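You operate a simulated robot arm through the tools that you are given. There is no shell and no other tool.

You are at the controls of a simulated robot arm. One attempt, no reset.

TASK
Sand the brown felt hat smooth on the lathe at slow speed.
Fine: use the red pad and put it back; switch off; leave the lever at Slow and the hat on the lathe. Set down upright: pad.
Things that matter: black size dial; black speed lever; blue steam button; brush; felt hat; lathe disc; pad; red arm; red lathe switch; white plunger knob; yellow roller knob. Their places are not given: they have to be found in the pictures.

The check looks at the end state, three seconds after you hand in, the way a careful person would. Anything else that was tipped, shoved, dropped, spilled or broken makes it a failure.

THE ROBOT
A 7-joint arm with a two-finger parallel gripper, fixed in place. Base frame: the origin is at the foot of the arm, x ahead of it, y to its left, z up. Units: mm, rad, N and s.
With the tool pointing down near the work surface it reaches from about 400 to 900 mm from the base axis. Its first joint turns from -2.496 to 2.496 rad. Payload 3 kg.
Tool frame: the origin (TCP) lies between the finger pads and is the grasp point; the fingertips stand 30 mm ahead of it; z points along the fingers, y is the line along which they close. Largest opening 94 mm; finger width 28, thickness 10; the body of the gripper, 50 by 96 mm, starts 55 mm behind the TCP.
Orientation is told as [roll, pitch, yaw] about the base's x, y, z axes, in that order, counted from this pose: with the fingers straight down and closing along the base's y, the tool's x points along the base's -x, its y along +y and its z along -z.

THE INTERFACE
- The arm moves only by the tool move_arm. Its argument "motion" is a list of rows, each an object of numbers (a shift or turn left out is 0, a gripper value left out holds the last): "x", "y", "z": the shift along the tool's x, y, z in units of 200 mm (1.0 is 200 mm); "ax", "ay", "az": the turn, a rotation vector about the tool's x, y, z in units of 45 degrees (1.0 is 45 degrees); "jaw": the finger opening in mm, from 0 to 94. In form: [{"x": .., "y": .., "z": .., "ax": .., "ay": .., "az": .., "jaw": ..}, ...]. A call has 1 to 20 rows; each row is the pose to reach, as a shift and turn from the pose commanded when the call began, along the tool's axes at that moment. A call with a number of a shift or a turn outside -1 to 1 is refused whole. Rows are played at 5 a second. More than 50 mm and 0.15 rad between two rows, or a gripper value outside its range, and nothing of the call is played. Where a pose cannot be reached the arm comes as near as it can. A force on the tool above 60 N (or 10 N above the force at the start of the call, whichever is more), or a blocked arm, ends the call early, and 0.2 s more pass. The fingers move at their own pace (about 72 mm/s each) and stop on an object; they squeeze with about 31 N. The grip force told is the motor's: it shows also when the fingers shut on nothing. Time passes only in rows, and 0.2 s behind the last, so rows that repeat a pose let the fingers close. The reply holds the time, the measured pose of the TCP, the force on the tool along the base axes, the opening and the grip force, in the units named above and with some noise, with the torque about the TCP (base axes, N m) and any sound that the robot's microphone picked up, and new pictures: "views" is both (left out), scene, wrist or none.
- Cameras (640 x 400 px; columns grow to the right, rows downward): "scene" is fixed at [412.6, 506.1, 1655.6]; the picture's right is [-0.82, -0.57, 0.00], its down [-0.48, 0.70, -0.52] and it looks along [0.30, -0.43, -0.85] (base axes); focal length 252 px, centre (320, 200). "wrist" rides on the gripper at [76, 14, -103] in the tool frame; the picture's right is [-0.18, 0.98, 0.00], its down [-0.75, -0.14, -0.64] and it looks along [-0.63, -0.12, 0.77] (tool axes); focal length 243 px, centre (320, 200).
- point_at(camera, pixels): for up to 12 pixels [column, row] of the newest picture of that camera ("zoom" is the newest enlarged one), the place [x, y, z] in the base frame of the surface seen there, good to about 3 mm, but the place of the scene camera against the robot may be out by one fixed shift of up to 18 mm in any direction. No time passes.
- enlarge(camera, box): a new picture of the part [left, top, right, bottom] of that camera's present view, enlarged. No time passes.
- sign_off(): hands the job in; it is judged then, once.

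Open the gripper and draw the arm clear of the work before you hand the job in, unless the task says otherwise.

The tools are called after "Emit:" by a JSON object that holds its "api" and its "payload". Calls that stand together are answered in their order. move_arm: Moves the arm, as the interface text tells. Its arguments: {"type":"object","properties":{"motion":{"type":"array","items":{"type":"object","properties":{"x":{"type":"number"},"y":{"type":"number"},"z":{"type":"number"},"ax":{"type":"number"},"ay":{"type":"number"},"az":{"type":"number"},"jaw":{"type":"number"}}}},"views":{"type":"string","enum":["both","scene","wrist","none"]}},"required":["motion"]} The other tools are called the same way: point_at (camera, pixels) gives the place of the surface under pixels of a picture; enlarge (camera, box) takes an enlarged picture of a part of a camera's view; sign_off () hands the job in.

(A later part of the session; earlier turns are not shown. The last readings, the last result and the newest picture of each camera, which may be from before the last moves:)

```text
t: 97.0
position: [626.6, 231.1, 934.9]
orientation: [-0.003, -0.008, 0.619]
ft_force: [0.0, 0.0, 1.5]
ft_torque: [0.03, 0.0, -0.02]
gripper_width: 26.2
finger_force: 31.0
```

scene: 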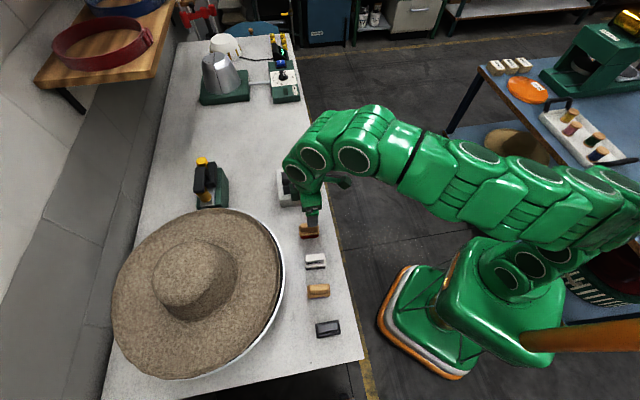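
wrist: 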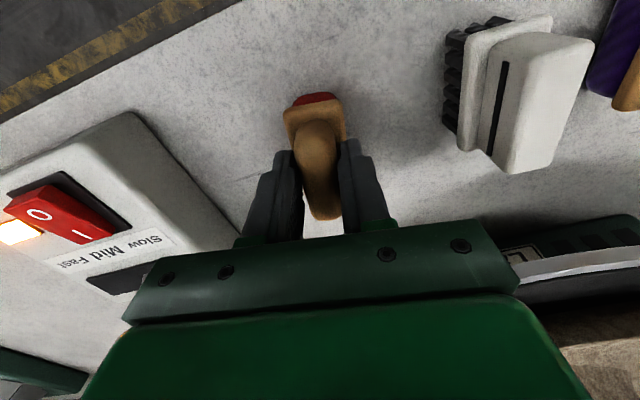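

The pad is gripped (26.2 mm); its home is TCP (626.6,231.1,934.9), yaw 0.619. I lift it 150 mm.

Emit:
{"api": "move_arm", "payload": {"motion": [{"z": -0.05}, {"z": -0.17}, {"z": -0.32}, {"z": -0.48}, {"z": -0.63}, {"z": -0.75}, {"z": -0.75}], "views": "both"}}

Emit:
{"api": "enlarge", "payload": {"camera": "wrist", "box": [220, 40, 440, 240]}}

```text
t: 98.6
position: [624.7, 230.9, 1084.1]
orientation: [-0.003, -0.004, 0.618]
ft_force: [0.2, -0.8, -1.4]
ft_torque: [0.06, 0.0, 0.0]
gripper_width: 25.9
finger_force: 30.8
```

scene: 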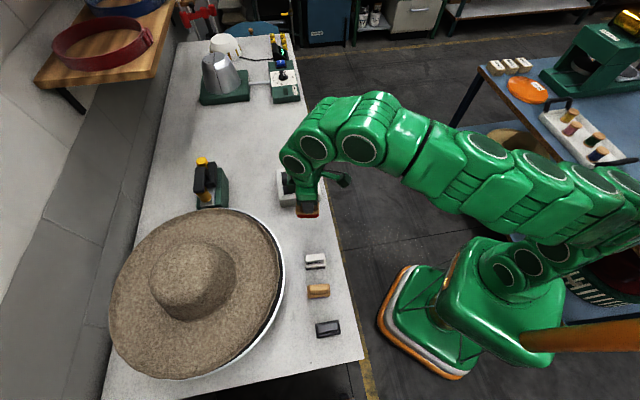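
wrist: 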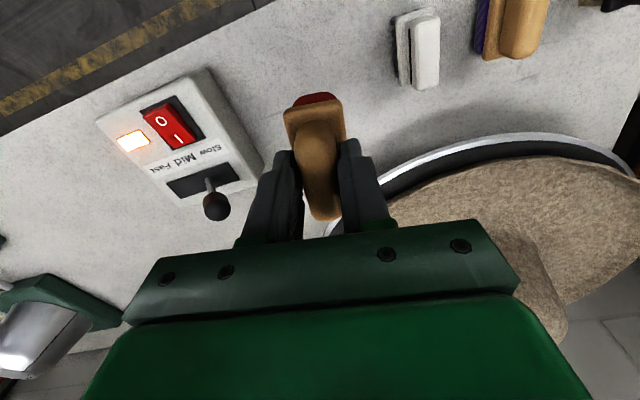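

```text
2.00 times, centred on (330, 140) of wrist
```

zoom: 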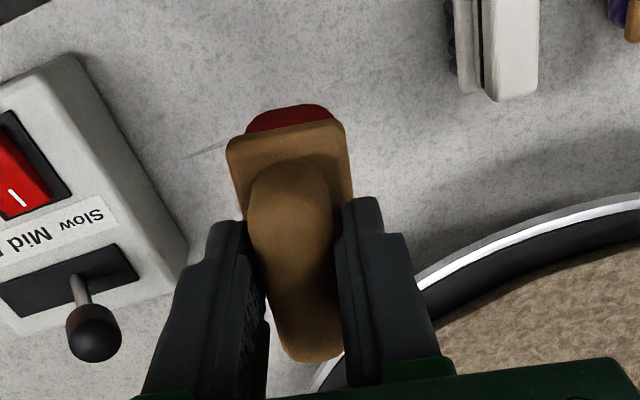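

The pad is held upright. I carry it over the near brim of the spinning hat at about (649,453), turning it 20°.

Emit:
{"api": "move_arm", "payload": {"motion": [{"x": -0.08, "y": 0.09, "az": -0.06}, {"x": -0.2, "y": 0.23, "az": -0.13}, {"x": -0.33, "y": 0.377, "az": -0.21}, {"x": -0.46, "y": 0.525, "az": -0.29}, {"x": -0.58, "y": 0.66, "az": -0.37}, {"x": -0.68, "y": 0.776, "az": -0.444}, {"x": -0.735, "y": 0.839, "az": -0.444}, {"x": -0.735, "y": 0.839, "az": -0.444}], "views": "both"}}

Emit:
{"api": "enlarge", "payload": {"camera": "scene", "box": [90, 180, 330, 390]}}

```text
t: 100.4
position: [646.5, 454.2, 1085.5]
orientation: [-0.006, -0.007, 0.969]
ft_force: [-0.3, -0.5, -1.0]
ft_torque: [0.0, 0.04, 0.0]
gripper_width: 25.6
finger_force: 31.4
```

scene: 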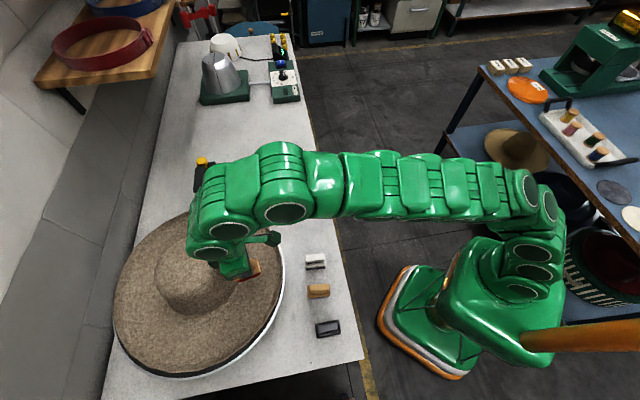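
wrist: 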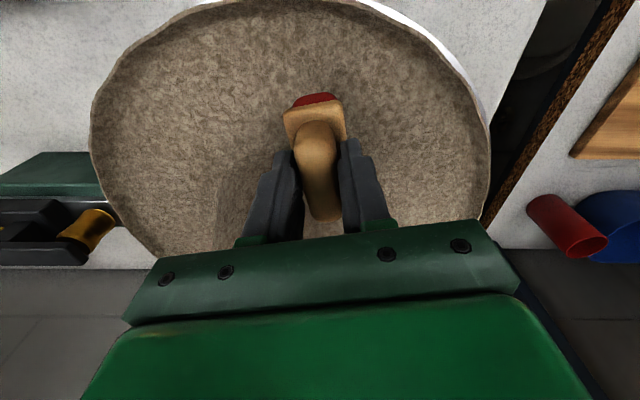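

```text
1.90 times, centred on (210, 285) of scene
```

zoom: 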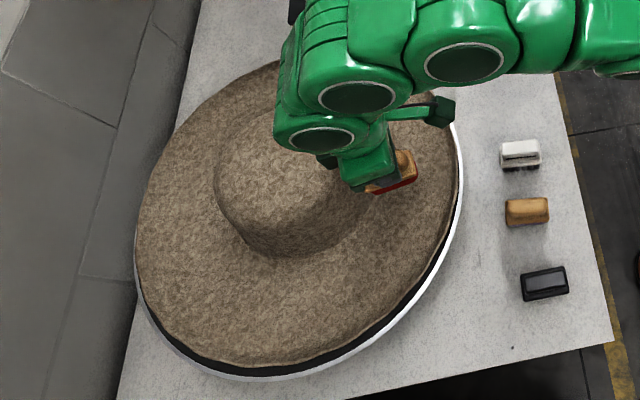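

The pad is over the brim, pad bottom about 43 mm above it. I lower 38 mm first, then feel for contact in small steps.

Emit:
{"api": "move_arm", "payload": {"motion": [{"z": 0.05}, {"z": 0.1}, {"z": 0.15}, {"z": 0.18}, {"z": 0.195}], "views": "wrist"}}

```text
t: 101.6
position: [647.6, 452.4, 1046.5]
orientation: [-0.005, -0.006, 0.968]
ft_force: [-0.7, 0.2, -1.2]
ft_torque: [0.03, 0.02, -0.03]
gripper_width: 25.6
finger_force: 30.9
```

wrist: 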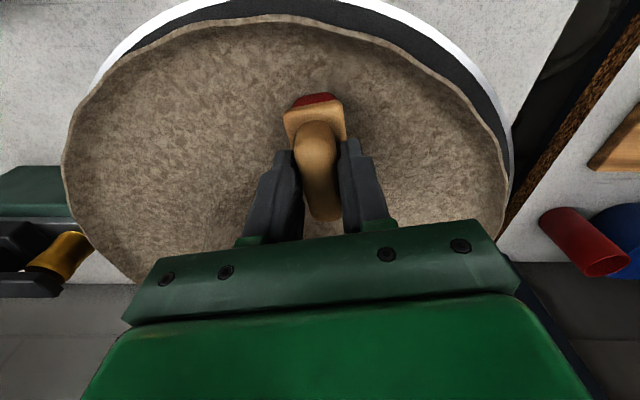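

No contact yet. I lower in 1.5 mm steps.

Emit:
{"api": "move_arm", "payload": {"motion": [{"z": 0.0075}, {"z": 0.015}, {"z": 0.0225}, {"z": 0.03}], "views": "none"}}

```text
t: 102.6
position: [647.5, 452.6, 1042.1]
orientation: [-0.005, -0.008, 0.968]
ft_force: [2.6, -3.4, 15.6]
ft_torque: [-0.62, 0.15, 0.18]
gripper_width: 26.1
finger_force: 30.8
```

Contact: about 16 N down with a tangential drag, so the hat slides under the pad. I ease up 1 mm and hold for a few seconds.

Emit:
{"api": "move_arm", "payload": {"motion": [{"z": -0.006}, {"z": -0.006}, {"z": -0.006}, {"z": -0.006}, {"z": -0.006}, {"z": -0.006}, {"z": -0.006}, {"z": -0.006}, {"z": -0.006}, {"z": -0.006}], "views": "both"}}

Emit:
{"api": "enlarge", "payload": {"camera": "scene", "box": [90, 180, 330, 390]}}

```text
t: 104.8
position: [648.3, 452.9, 1042.2]
orientation: [-0.007, -0.006, 0.967]
ft_force: [3.5, -3.1, 8.0]
ft_torque: [-0.4, 0.03, 0.16]
gripper_width: 25.7
finger_force: 30.6
```

scene: 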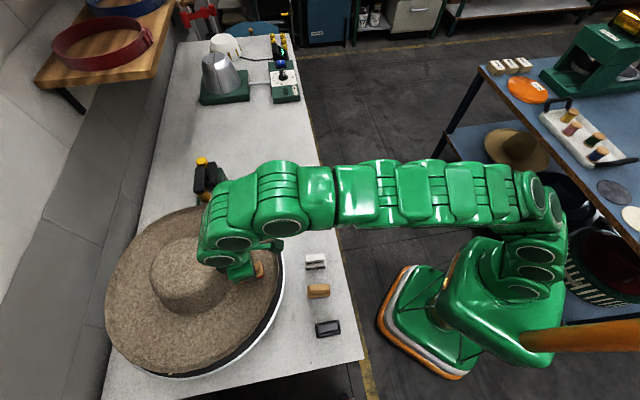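
wrist: 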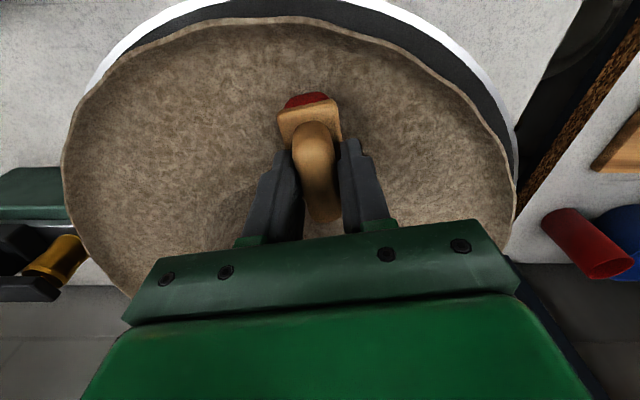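

```text
1.90 times, centred on (210, 285) of scene
```

zoom: 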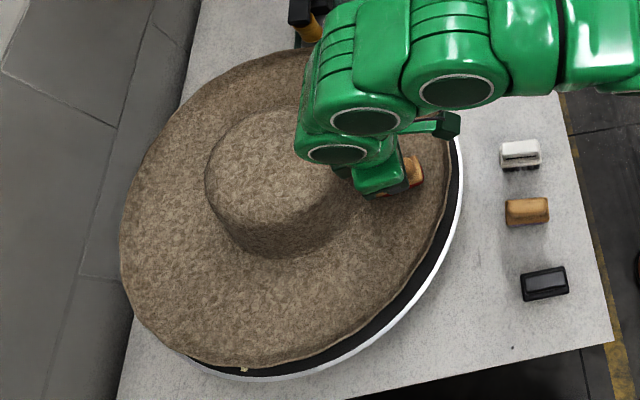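

Force is about 9 N. I look closely at the brim's surface where the pad has been.

Emit:
{"api": "enlarge", "payload": {"camera": "wrist", "box": [60, 10, 340, 250]}}

Emit:
{"api": "enlarge", "payload": {"camera": "wrist", "box": [280, 10, 520, 230]}}

```text
1.67 times, centred on (200, 130) of wrist
```

zoom: 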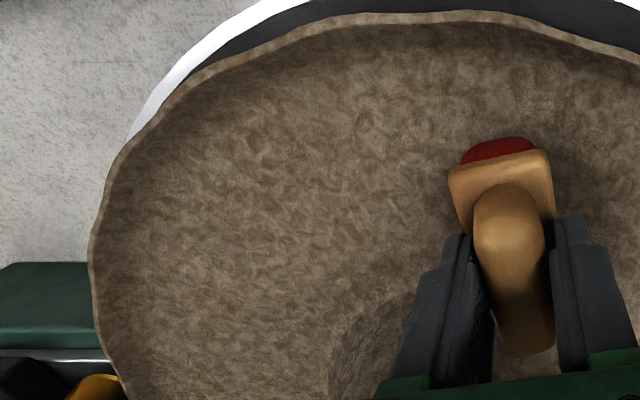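

```text
1.82 times, centred on (400, 120) of wrist
```

zoom: 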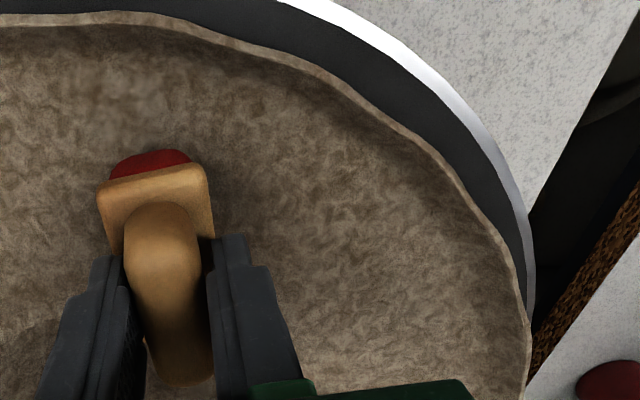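

The pad is steady on the turning hat. I keep sanding for 4 s, then compare the surface.

Emit:
{"api": "move_arm", "payload": {"motion": [{"z": 0.0}, {"z": 0.0}, {"z": 0.0}, {"z": 0.0}, {"z": 0.0}, {"z": 0.0}, {"z": 0.0}, {"z": 0.0}, {"z": 0.0}, {"z": 0.0}, {"z": 0.0}, {"z": 0.0}, {"z": 0.0}, {"z": 0.0}, {"z": 0.0}, {"z": 0.0}, {"z": 0.0}, {"z": 0.0}, {"z": 0.0}, {"z": 0.0}], "views": "both"}}

Emit:
{"api": "enlarge", "payload": {"camera": "scene", "box": [90, 180, 330, 390]}}

Emit:
{"api": "enlarge", "payload": {"camera": "wrist", "box": [60, 10, 340, 250]}}

```text
t: 109.0
position: [646.8, 453.8, 1042.0]
orientation: [-0.005, -0.005, 0.969]
ft_force: [1.0, -0.8, 2.1]
ft_torque: [-0.14, 0.04, 0.06]
gripper_width: 26.1
finger_force: 31.1
```

scene: 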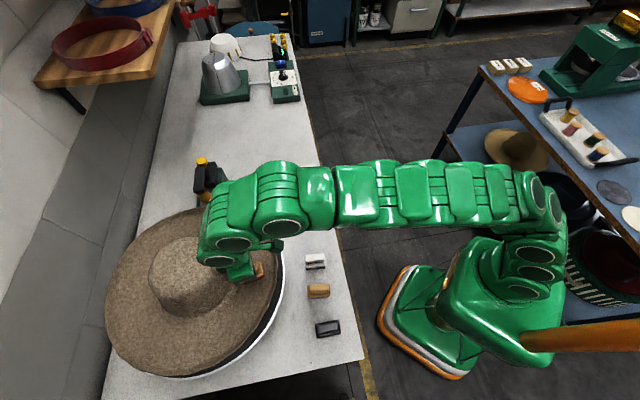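
wrist: 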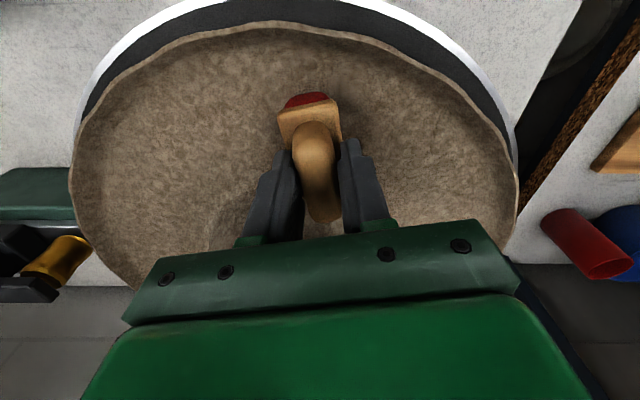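

```text
1.90 times, centred on (210, 285) of scene
```

zoom: 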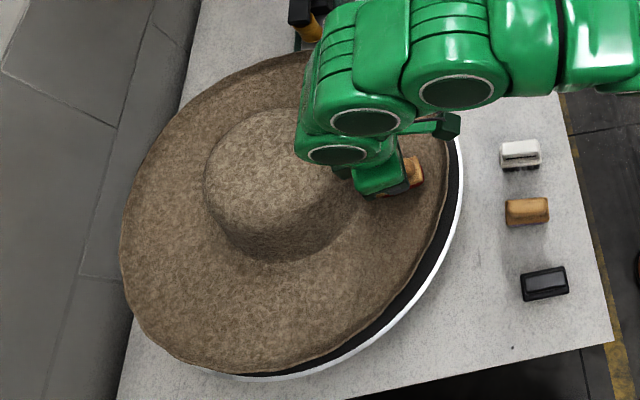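

```text
1.67 times, centred on (200, 130) of wrist
```

zoom: 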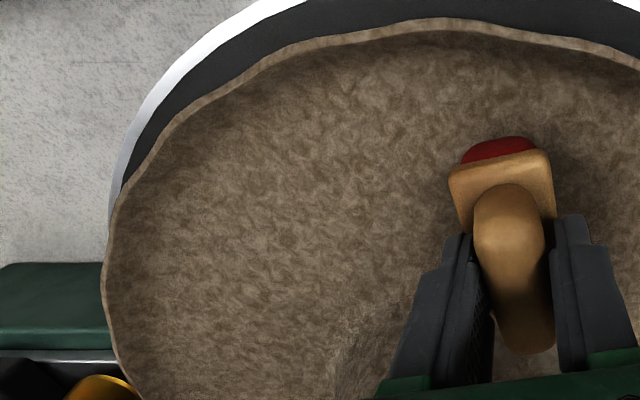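

The brim's speckle looks finer, and the press has eased to about 3 N. I press 0.8 mm deeper and sweep slowly outward and inward to cover the brim.

Emit:
{"api": "move_arm", "payload": {"motion": [{"z": 0.004}, {"z": 0.004, "x": 0.01}, {"z": 0.004, "x": 0.02}, {"z": 0.004, "x": 0.03}, {"z": 0.004, "x": 0.04}, {"z": 0.004, "x": 0.05}, {"z": 0.004, "x": 0.05}, {"z": 0.004, "x": 0.04}, {"z": 0.004, "x": 0.03}, {"z": 0.004, "x": 0.02}, {"z": 0.004, "x": 0.01}, {"z": 0.004, "x": 0.0}, {"z": 0.004, "x": -0.01}, {"z": 0.004, "x": -0.02}, {"z": 0.004, "x": -0.03}, {"z": 0.004, "x": -0.03}, {"z": 0.004, "x": -0.02}, {"z": 0.004, "x": -0.01}, {"z": 0.004, "x": 0.0}, {"z": 0.004, "x": 0.0}], "views": "both"}}

Emit:
{"api": "enlarge", "payload": {"camera": "scene", "box": [90, 180, 330, 390]}}

Emit:
{"api": "enlarge", "payload": {"camera": "wrist", "box": [60, 10, 340, 250]}}

```text
t: 113.2
position: [648.2, 453.7, 1040.8]
orientation: [-0.005, -0.006, 0.969]
ft_force: [1.0, 0.3, 0.7]
ft_torque: [-0.06, -0.01, -0.03]
gripper_width: 26.1
finger_force: 31.1
```

scene: 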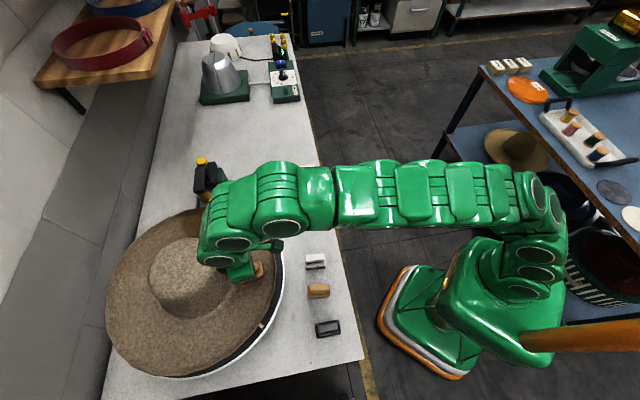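
wrist: 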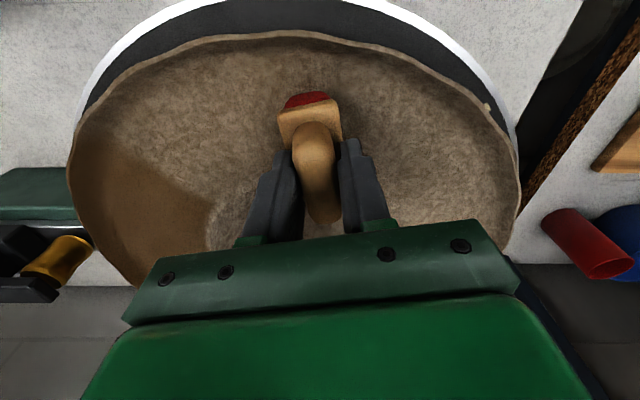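

```text
1.90 times, centred on (210, 285) of scene
```

zoom: 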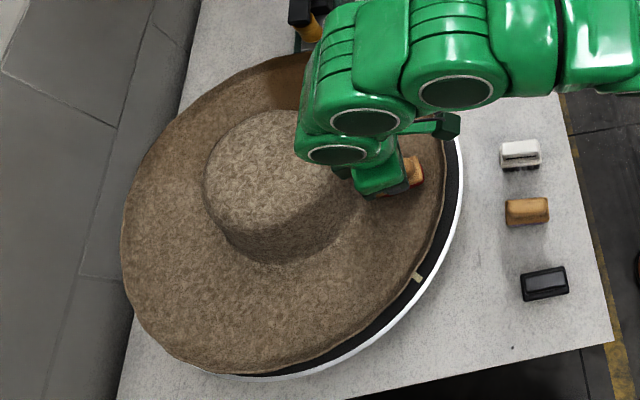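

```text
1.67 times, centred on (200, 130) of wrist
```

zoom: 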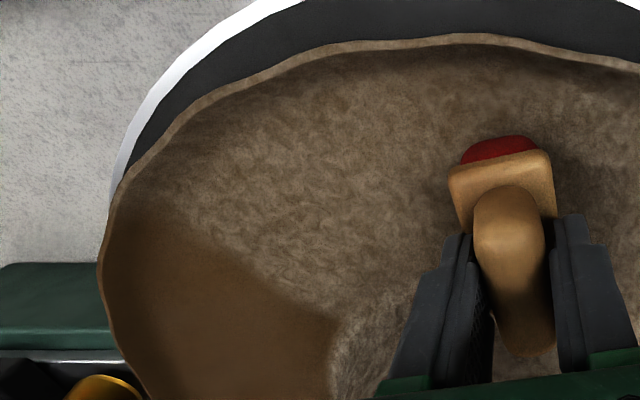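

A smooth plain-brown sector has appeared on the brim at left — sanding works. I press 0.6 mm deeper and continue holding as the hat turns.

Emit:
{"api": "move_arm", "payload": {"motion": [{"z": 0.003}, {"z": 0.003}, {"z": 0.003}, {"z": 0.003}, {"z": 0.003}, {"z": 0.003}, {"z": 0.003}, {"z": 0.003}, {"z": 0.003}, {"z": 0.003}, {"z": 0.003}, {"z": 0.003}, {"z": 0.003}, {"z": 0.003}, {"z": 0.003}, {"z": 0.003}, {"z": 0.003}, {"z": 0.003}, {"z": 0.003}, {"z": 0.003}], "views": "both"}}

Emit:
{"api": "enlarge", "payload": {"camera": "scene", "box": [90, 180, 330, 390]}}

Emit:
{"api": "enlarge", "payload": {"camera": "wrist", "box": [60, 10, 520, 250]}}

```text
t: 117.4
position: [647.5, 453.0, 1040.4]
orientation: [-0.003, -0.006, 0.969]
ft_force: [-0.2, -1.3, 1.2]
ft_torque: [-0.08, 0.02, 0.02]
gripper_width: 25.9
finger_force: 31.1
```

scene: 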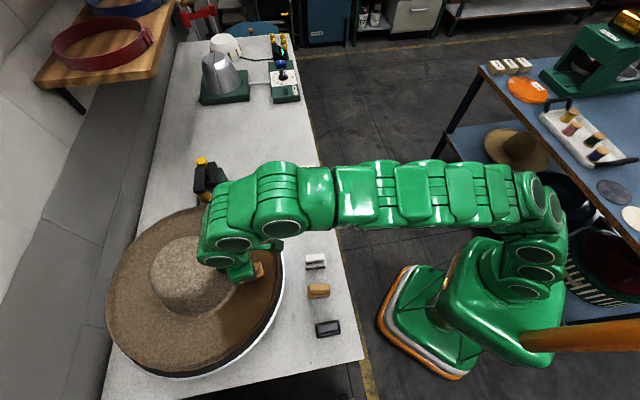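
wrist: 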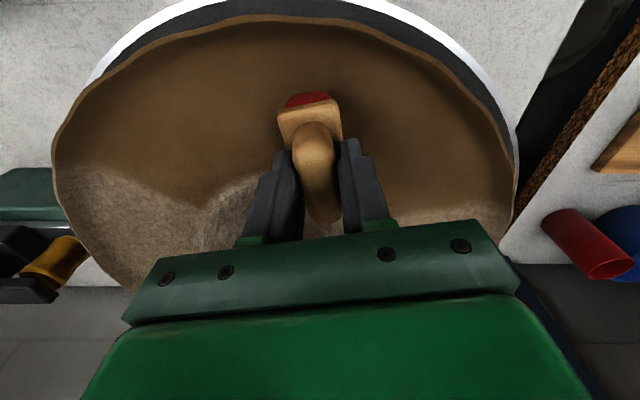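

```text
1.90 times, centred on (210, 285) of scene
```

zoom: 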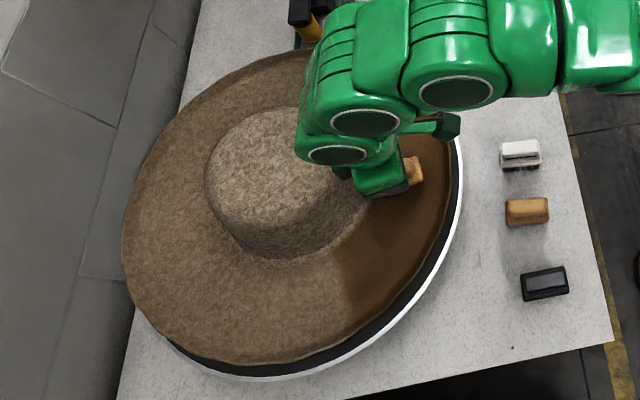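

```text
1.39 times, centred on (290, 130) of wrist
```

zoom: 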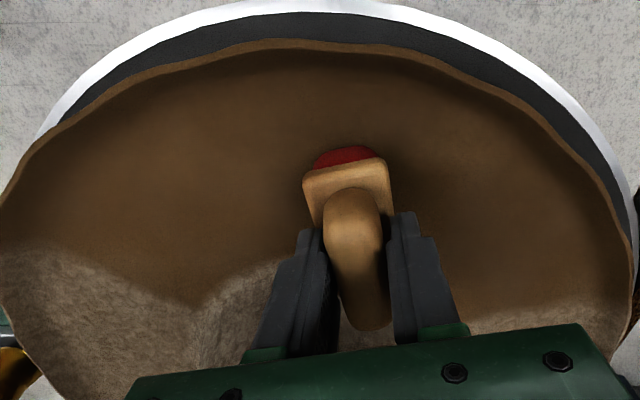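

About half of the brim is smooth now. I continue sanding.

Emit:
{"api": "move_arm", "payload": {"motion": [{"z": 0.002}, {"z": 0.002}, {"z": 0.002}, {"z": 0.002}, {"z": 0.002}, {"z": 0.002}, {"z": 0.002}, {"z": 0.002}, {"z": 0.002}, {"z": 0.002}, {"z": 0.002}, {"z": 0.002}, {"z": 0.002}, {"z": 0.002}, {"z": 0.002}, {"z": 0.002}, {"z": 0.002}, {"z": 0.002}, {"z": 0.002}, {"z": 0.002}], "views": "both"}}

Emit:
{"api": "enlarge", "payload": {"camera": "scene", "box": [90, 180, 330, 390]}}

```text
t: 121.6
position: [648.2, 452.6, 1039.4]
orientation: [-0.005, -0.005, 0.968]
ft_force: [1.0, -1.1, 2.5]
ft_torque: [-0.07, 0.03, 0.04]
gripper_width: 25.8
finger_force: 31.5
```

scene: 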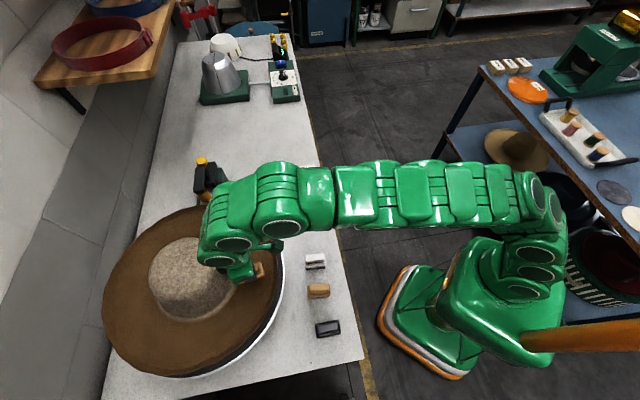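
wrist: 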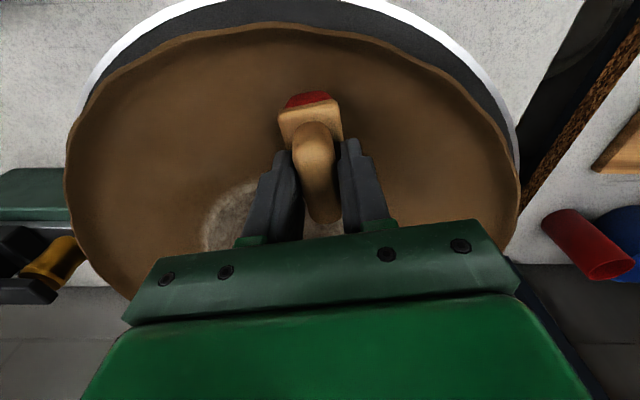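

```text
1.90 times, centred on (210, 285) of scene
```

zoom: 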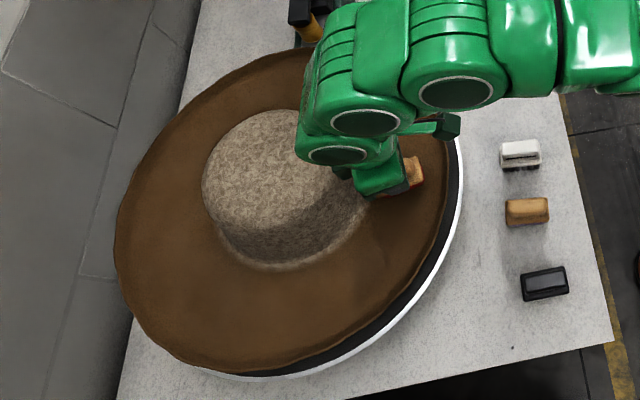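

The whole brim is now smooth brown, but the crown is still speckled, so it needs sanding too. I lift the pad off and move back to view the crown.

Emit:
{"api": "move_arm", "payload": {"motion": [{"z": -0.06}, {"z": -0.2}, {"z": -0.36, "x": 0.1}, {"z": -0.5, "x": 0.25}, {"z": -0.5, "x": 0.4}, {"z": -0.5, "x": 0.5}], "views": "both"}}

Emit:
{"api": "enlarge", "payload": {"camera": "scene", "box": [90, 180, 330, 390]}}

```text
t: 123.0
position: [590.5, 371.3, 1139.1]
orientation: [-0.004, -0.003, 0.967]
ft_force: [0.3, -0.4, -1.4]
ft_torque: [0.02, 0.01, -0.04]
gripper_width: 25.7
finger_force: 31.3
```

scene: 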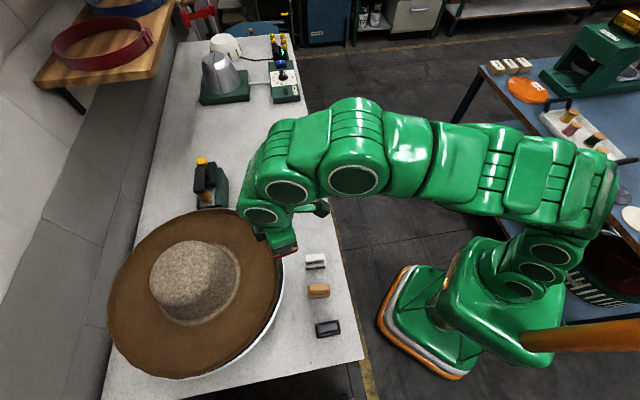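
wrist: 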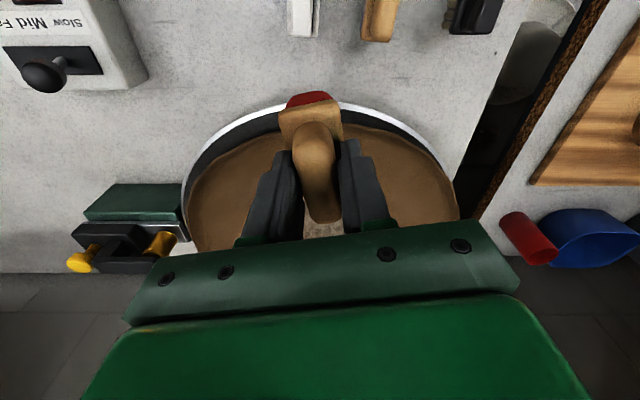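

```text
1.90 times, centred on (210, 285) of scene
```

zoom: 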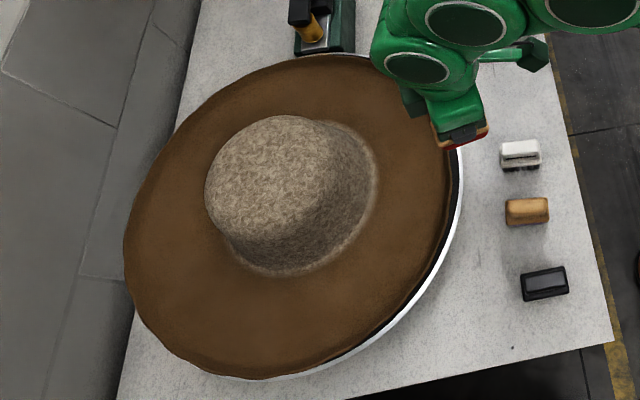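

The brim is uniformly smooth; the crown is not. I measure the crown's profile for a sideways pass.

Emit:
{"api": "point_at", "payload": {"camera": "zoom", "pixels": [[378, 190], [365, 195], [350, 200], [335, 195], [320, 185], [300, 175], [350, 160], [330, 150], [375, 165], [310, 125], [370, 220], [340, 230]]}}

Emit:
{"api": "point_at", "payload": {"camera": "zoom", "pixels": [[270, 150], [240, 140], [215, 190], [235, 230], [270, 240], [295, 240], [310, 215], [290, 270], [250, 255], [330, 250], [260, 190], [330, 170]]}}

```text
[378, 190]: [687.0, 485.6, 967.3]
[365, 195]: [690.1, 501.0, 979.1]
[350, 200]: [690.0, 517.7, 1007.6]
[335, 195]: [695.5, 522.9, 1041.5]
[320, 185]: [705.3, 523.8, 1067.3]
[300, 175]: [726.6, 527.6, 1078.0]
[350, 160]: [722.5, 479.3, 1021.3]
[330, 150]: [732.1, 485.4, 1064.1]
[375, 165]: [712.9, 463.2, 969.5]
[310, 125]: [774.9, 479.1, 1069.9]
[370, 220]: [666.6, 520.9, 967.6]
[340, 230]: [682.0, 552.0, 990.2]
```

```text
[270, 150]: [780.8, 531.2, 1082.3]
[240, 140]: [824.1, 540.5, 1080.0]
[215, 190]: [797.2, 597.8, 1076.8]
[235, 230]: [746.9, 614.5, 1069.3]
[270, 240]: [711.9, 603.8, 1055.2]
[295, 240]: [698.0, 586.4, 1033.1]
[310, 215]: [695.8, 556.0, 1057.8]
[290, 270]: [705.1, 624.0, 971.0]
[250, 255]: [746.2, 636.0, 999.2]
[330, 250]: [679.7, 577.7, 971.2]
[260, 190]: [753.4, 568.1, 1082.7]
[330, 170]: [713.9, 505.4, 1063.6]
```

The crown is round (about r 88 at z 1027, wall leaning ~11°), its centre near (765,540). I'll lay the tool almost level so the pad's red face meets the crown wall; first I set yaw to about 46° and the position.

Emit:
{"api": "move_arm", "payload": {"motion": [{"az": 0.11}, {"az": 0.213}, {"az": 0.213, "x": -0.03, "y": -0.04}, {"az": 0.213, "x": -0.0625, "y": -0.063}, {"az": 0.213, "x": -0.0625, "y": -0.063}], "views": "none"}}

Emit:
{"api": "move_arm", "payload": {"motion": [{"ay": -0.15}, {"ay": -0.3}, {"ay": -0.45}, {"ay": -0.6}, {"ay": -0.75}, {"ay": -0.87}, {"ay": -0.87}], "views": "both"}}

```text
t: 124.2
position: [607.5, 374.2, 1139.5]
orientation: [-0.003, -0.006, 0.802]
ft_force: [-0.5, 0.2, -1.0]
ft_torque: [0.0, 0.02, -0.02]
gripper_width: 25.8
finger_force: 30.7
```

```text
t: 125.8
position: [606.7, 374.6, 1140.9]
orientation: [-0.005, -0.691, 0.804]
ft_force: [-0.6, 0.8, -0.7]
ft_torque: [-0.01, 0.03, 0.01]
gripper_width: 25.7
finger_force: 31.5
```

scene: 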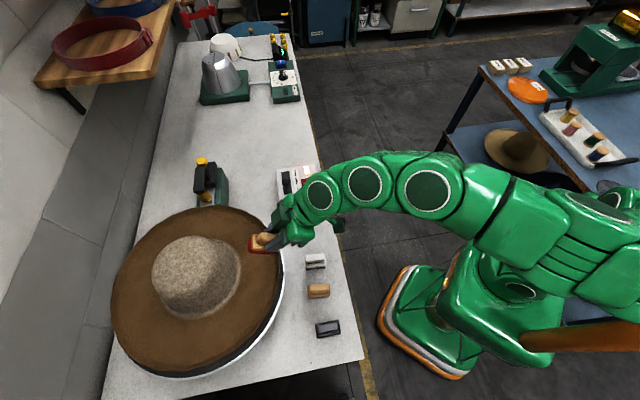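
wrist: 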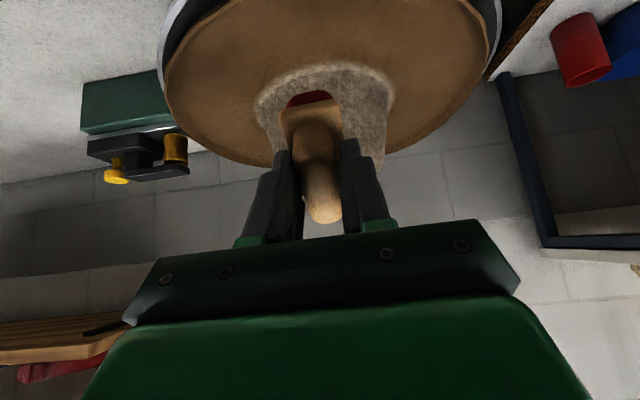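

The tilt works. I continue tilting another 38° so the pad faces the crown wall.

Emit:
{"api": "move_arm", "payload": {"motion": [{"ay": -0.15}, {"ay": -0.3}, {"ay": -0.45}, {"ay": -0.6}, {"ay": -0.73}, {"ay": -0.853}, {"ay": -0.853}], "views": "both"}}

```text
t: 127.4
position: [607.7, 373.9, 1139.1]
orientation: [-0.021, -1.361, 0.824]
ft_force: [-0.1, 0.1, -1.0]
ft_torque: [-0.02, 0.04, 0.0]
gripper_width: 26.0
finger_force: 31.2
```

scene: 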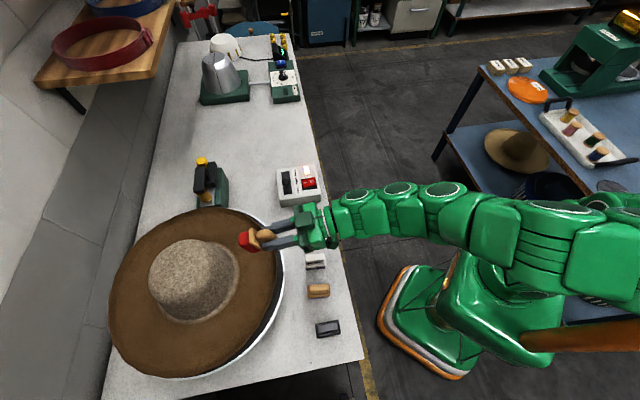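
wrist: 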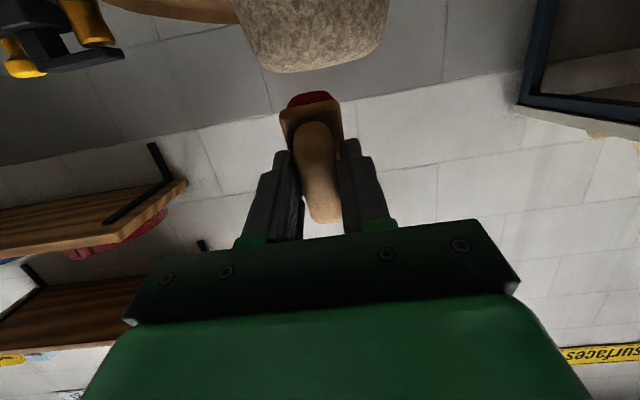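

The pad now faces the crown, aligned with its centre within 2 mm. I lower the tool 96 mm to wall height.

Emit:
{"api": "move_arm", "payload": {"motion": [{"x": 0.1, "z": 0.0213}, {"x": 0.22, "z": 0.0468}, {"x": 0.34, "z": 0.0723}, {"x": 0.43, "z": 0.0914}, {"x": 0.4695, "z": 0.0998}, {"x": 0.4695, "z": 0.0998}], "views": "both"}}

Emit:
{"api": "enlarge", "payload": {"camera": "scene", "box": [100, 190, 360, 390]}}

Emit:
{"api": "enlarge", "payload": {"camera": "wrist", "box": [180, 0, 460, 240]}}

```text
t: 128.8
position: [608.4, 373.1, 1044.3]
orientation: [-0.022, -1.36, 0.819]
ft_force: [-0.8, 0.1, -1.5]
ft_torque: [-0.06, -0.01, -0.04]
gripper_width: 25.7
finger_force: 30.9
```

scene: 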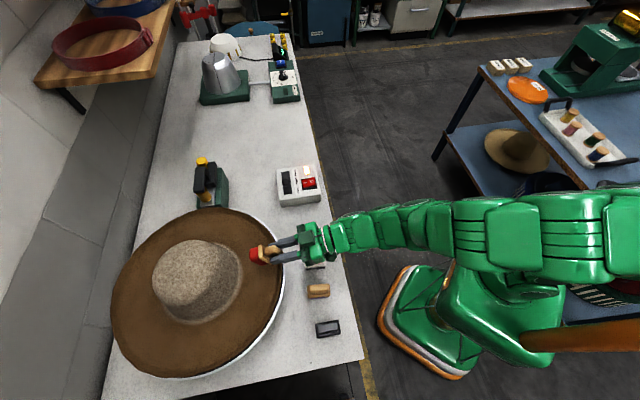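
wrist: 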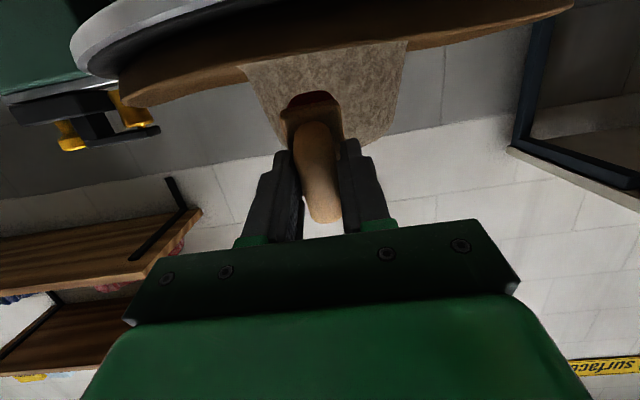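

```text
2.00 times, centred on (230, 290) of scene
```

zoom: 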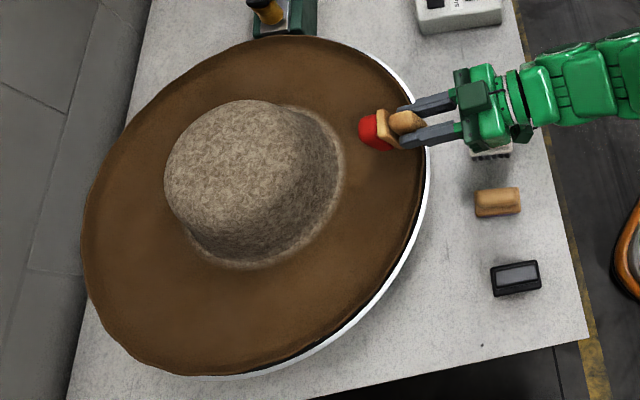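

```text
1.67 times, centred on (320, 120) of wrist
```

zoom: 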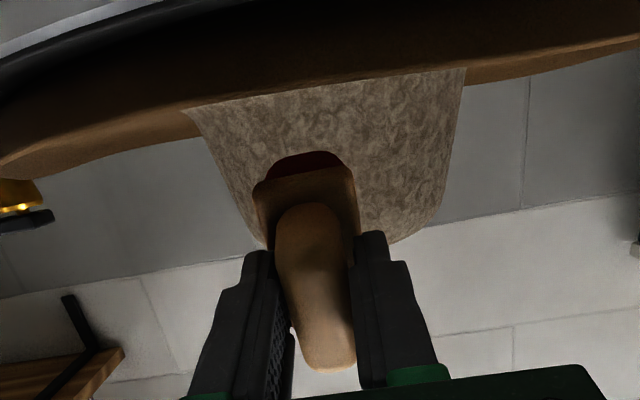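

The pad faces the crown wall with about 67 mm to go. I advance 52 mm horizontally.

Emit:
{"api": "move_arm", "payload": {"motion": [{"z": 0.07, "x": -0.0149}, {"z": 0.14, "x": -0.0298}, {"z": 0.2, "x": -0.0425}, {"z": 0.2445, "x": -0.052}, {"z": 0.254, "x": -0.054}], "views": "wrist"}}

Emit:
{"api": "enlarge", "payload": {"camera": "wrist", "box": [180, 0, 460, 240]}}

```text
t: 130.0
position: [645.1, 410.2, 1044.2]
orientation: [-0.017, -1.356, 0.816]
ft_force: [-0.2, -0.4, -1.0]
ft_torque: [-0.04, 0.03, -0.01]
gripper_width: 25.9
finger_force: 31.1
```

wrist: 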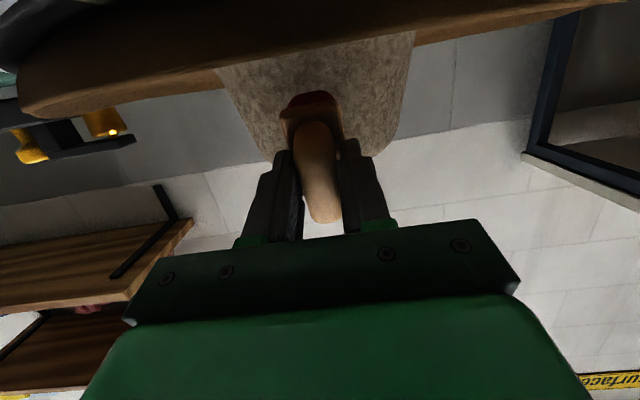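

```text
1.67 times, centred on (320, 120) of wrist
```

zoom: 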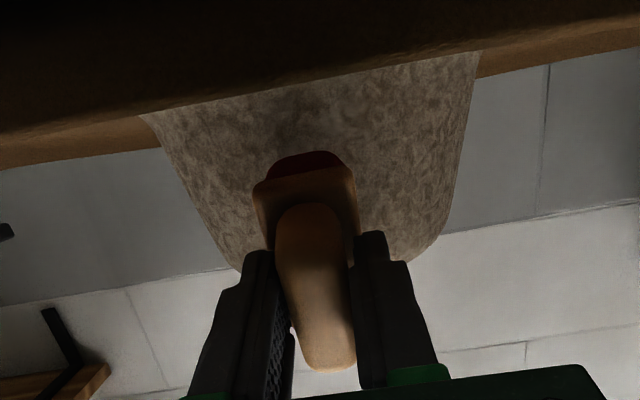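

About 15 mm to contact. I advance in 2.5 mm steps.

Emit:
{"api": "move_arm", "payload": {"motion": [{"z": 0.0122, "x": -0.0026}, {"z": 0.0245, "x": -0.0052}, {"z": 0.0367, "x": -0.0078}, {"z": 0.0489, "x": -0.0104}], "views": "none"}}

```text
t: 131.0
position: [651.3, 418.4, 1044.1]
orientation: [-0.018, -1.36, 0.82]
ft_force: [-0.3, -0.4, -1.7]
ft_torque: [0.0, 0.02, 0.03]
gripper_width: 25.8
finger_force: 31.2
```

No contact yet. I continue in 1.5 mm steps.

Emit:
{"api": "move_arm", "payload": {"motion": [{"z": 0.0073, "x": -0.0016}, {"z": 0.0147, "x": -0.0031}, {"z": 0.022, "x": -0.0047}, {"z": 0.022, "x": -0.0047}, {"z": 0.022, "x": -0.0047}], "views": "none"}}

```text
t: 132.2
position: [653.7, 421.4, 1043.7]
orientation: [-0.017, -1.359, 0.819]
ft_force: [-0.3, 0.6, -0.6]
ft_torque: [-0.05, 0.06, -0.03]
gripper_width: 25.8
finger_force: 31.2
```

Nearly there; I advance 3 mm more.

Emit:
{"api": "move_arm", "payload": {"motion": [{"z": 0.0049, "x": -0.001}, {"z": 0.0098, "x": -0.0021}, {"z": 0.0147, "x": -0.0031}, {"z": 0.0147, "x": -0.0031}, {"z": 0.0147, "x": -0.0031}], "views": "wrist"}}

```text
t: 133.4
position: [655.0, 422.8, 1043.7]
orientation: [-0.021, -1.359, 0.82]
ft_force: [-1.3, -3.0, 0.3]
ft_torque: [0.08, -0.03, -0.05]
gripper_width: 26.0
finger_force: 31.1
```

wrist: 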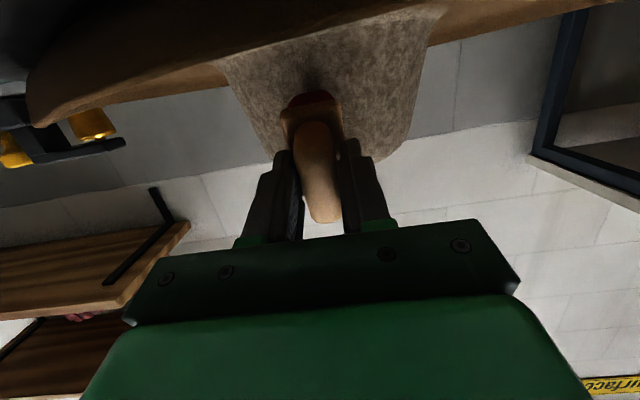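

Contact at about 3 N on the crown wall. I hold for 4 s as it turns.

Emit:
{"api": "move_arm", "payload": {"motion": [{"z": 0.001}, {"z": 0.001}, {"z": 0.001}, {"z": 0.001}, {"z": 0.001}, {"z": 0.001}, {"z": 0.001}, {"z": 0.001}, {"z": 0.001}, {"z": 0.001}, {"z": 0.001}, {"z": 0.001}, {"z": 0.001}, {"z": 0.001}, {"z": 0.001}, {"z": 0.001}, {"z": 0.001}, {"z": 0.001}, {"z": 0.001}, {"z": 0.001}], "views": "both"}}

Emit:
{"api": "enlarge", "payload": {"camera": "scene", "box": [100, 190, 360, 390]}}

```text
t: 137.6
position: [657.3, 422.5, 1043.9]
orientation: [-0.019, -1.36, 0.818]
ft_force: [0.8, -0.9, -1.3]
ft_torque: [-0.01, 0.04, 0.03]
gripper_width: 26.1
finger_force: 30.7
```

scene: 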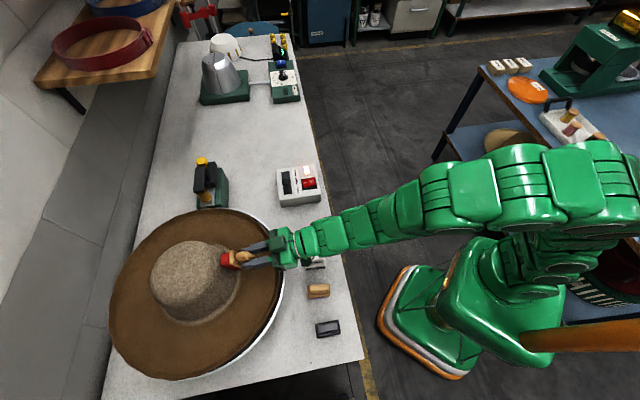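
wrist: 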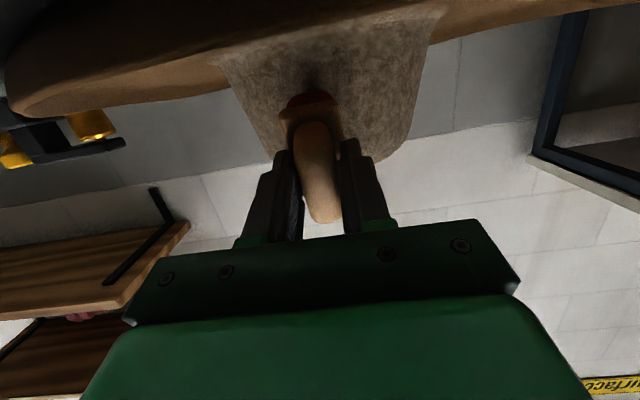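

```text
2.00 times, centred on (230, 290) of scene
```

zoom: 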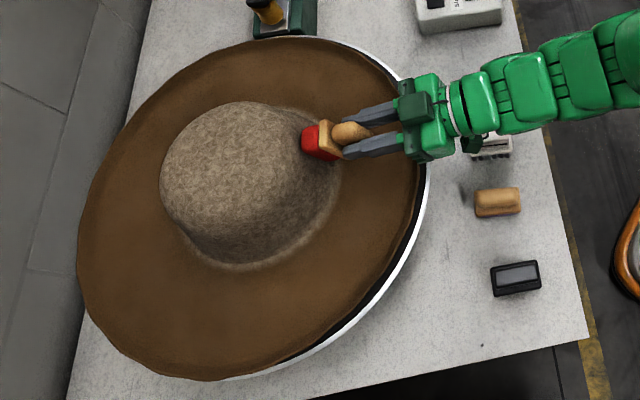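

The crown texture is softening slightly but contact is light. I advance 2 mm and hold again.

Emit:
{"api": "move_arm", "payload": {"motion": [{"z": 0.0049, "x": -0.001}, {"z": 0.0098, "x": -0.0021}, {"z": 0.0098, "x": -0.0021}, {"z": 0.0098, "x": -0.0021}, {"z": 0.0098, "x": -0.0021}, {"z": 0.0098, "x": -0.0021}, {"z": 0.0098, "x": -0.0021}, {"z": 0.0098, "x": -0.0021}, {"z": 0.0098, "x": -0.0021}, {"z": 0.0098, "x": -0.0021}], "views": "none"}}

Emit:
{"api": "move_arm", "payload": {"motion": [{"z": 0.005}, {"z": 0.005}, {"z": 0.005}, {"z": 0.005}, {"z": 0.005}, {"z": 0.005}, {"z": 0.005}, {"z": 0.005}, {"z": 0.005}, {"z": 0.005}], "views": "both"}}

Emit:
{"api": "enlarge", "payload": {"camera": "scene", "box": [100, 190, 360, 390]}}

```text
t: 139.8
position: [657.9, 423.1, 1044.1]
orientation: [-0.015, -1.359, 0.812]
ft_force: [-7.3, -13.5, 2.6]
ft_torque: [0.41, -0.23, 0.08]
gripper_width: 26.1
finger_force: 31.2
```

```text
t: 142.0
position: [657.5, 426.9, 1042.6]
orientation: [-0.02, -1.359, 0.823]
ft_force: [-1.8, -3.2, 0.2]
ft_torque: [0.08, -0.06, -0.14]
gripper_width: 25.9
finger_force: 31.3
```

scene: 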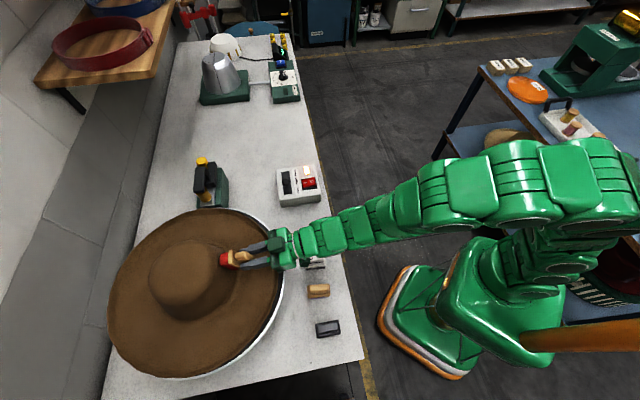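
wrist: 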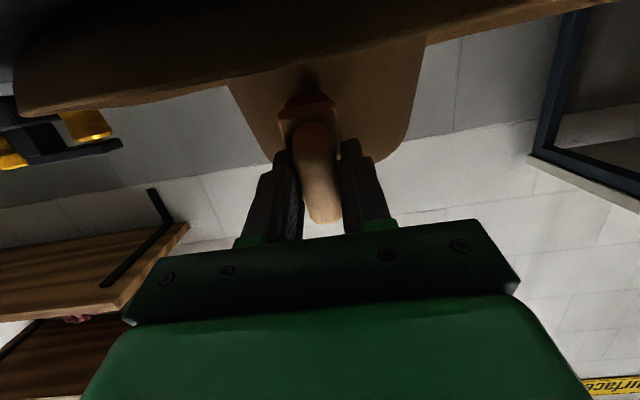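

```text
2.00 times, centred on (230, 290) of scene
```

zoom: 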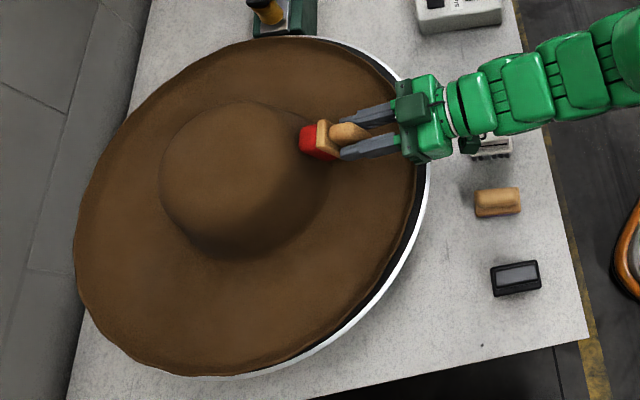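

The whole hat, crown included, is now smooth brown. I back the pad straight off the crown and then rise.

Emit:
{"api": "move_arm", "payload": {"motion": [{"z": -0.05, "x": 0.0106}, {"z": -0.13, "x": 0.0276}, {"z": -0.23, "x": 0.049}, {"z": -0.33, "x": 0.07}, {"z": -0.36, "x": -0.05}, {"z": -0.4, "x": -0.25}, {"z": -0.43, "x": -0.42}], "views": "scene"}}

Emit:
{"api": "move_arm", "payload": {"motion": [{"ay": 0.15}, {"ay": 0.3}, {"ay": 0.45}, {"ay": 0.6}, {"ay": 0.73}, {"ay": 0.853}], "views": "none"}}

Emit:
{"api": "move_arm", "payload": {"motion": [{"ay": 0.15}, {"ay": 0.3}, {"ay": 0.45}, {"ay": 0.6}, {"ay": 0.75}, {"ay": 0.87}, {"ay": 0.87}], "views": "both"}}

```text
t: 143.6
position: [610.3, 377.9, 1144.4]
orientation: [-0.016, -1.359, 0.815]
ft_force: [-1.2, 0.3, -1.2]
ft_torque: [-0.03, 0.09, -0.02]
gripper_width: 25.9
finger_force: 31.3
```

scene: 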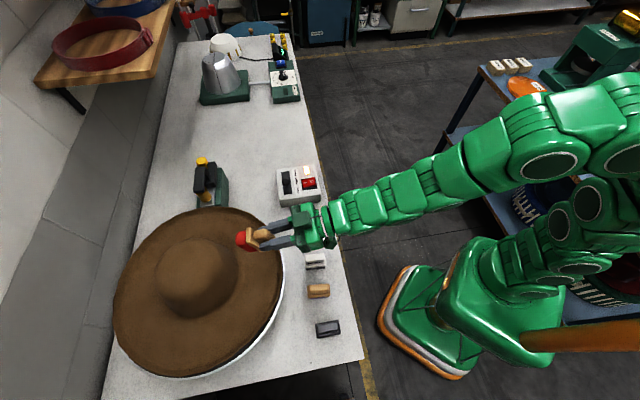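

```text
t: 145.0
position: [610.6, 377.7, 1143.8]
orientation: [-0.005, -0.688, 0.803]
ft_force: [-0.7, 0.0, -0.8]
ft_torque: [-0.01, 0.02, 0.0]
gripper_width: 25.9
finger_force: 31.1
```

```text
t: 146.6
position: [611.8, 377.7, 1142.9]
orientation: [-0.004, -0.005, 0.802]
ft_force: [-0.3, -0.5, -1.1]
ft_torque: [-0.03, -0.01, 0.0]
gripper_width: 25.9
finger_force: 30.9
```

scene: 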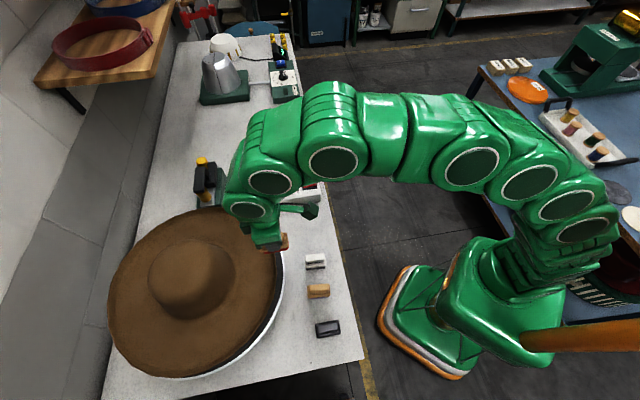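
wrist: 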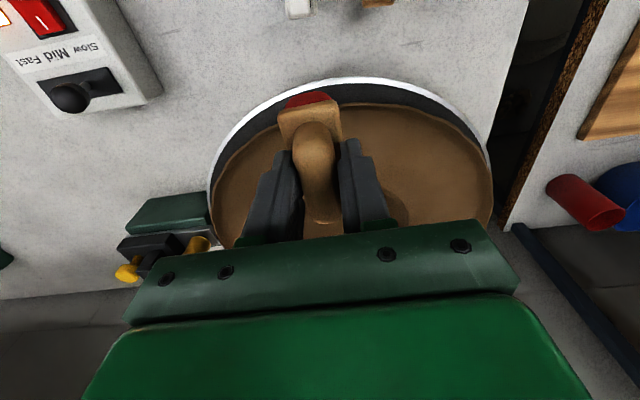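

The tool is vertical again with the pad. I check whether the pad shifted in the grip, comparing with the earlier view.

Emit:
{"api": "enlarge", "payload": {"camera": "wrist", "box": [220, 40, 440, 240]}}

```text
2.00 times, centred on (330, 140) of wrist
```

zoom: 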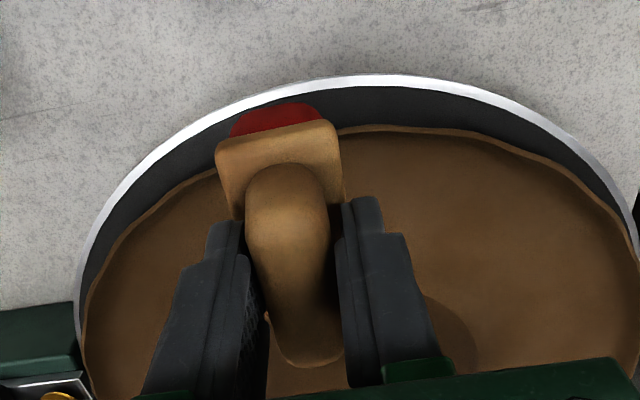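

The pad looks rolled a few degrees about its long axis. I measure the plate's corners to see its tilt.

Emit:
{"api": "point_at", "payload": {"camera": "zoom", "pixels": [[224, 160], [230, 180], [238, 205], [332, 132], [336, 150], [340, 175], [275, 145], [250, 148], [310, 140], [270, 122], [285, 200], [305, 350]]}}

```text
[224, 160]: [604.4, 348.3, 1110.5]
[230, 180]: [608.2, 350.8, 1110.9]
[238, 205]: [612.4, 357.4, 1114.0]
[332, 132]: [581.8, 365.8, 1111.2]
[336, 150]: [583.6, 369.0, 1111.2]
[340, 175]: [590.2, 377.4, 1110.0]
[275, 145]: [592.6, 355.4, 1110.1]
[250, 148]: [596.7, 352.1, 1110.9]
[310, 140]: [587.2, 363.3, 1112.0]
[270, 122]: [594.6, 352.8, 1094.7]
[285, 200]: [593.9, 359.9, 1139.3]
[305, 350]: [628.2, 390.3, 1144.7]
```

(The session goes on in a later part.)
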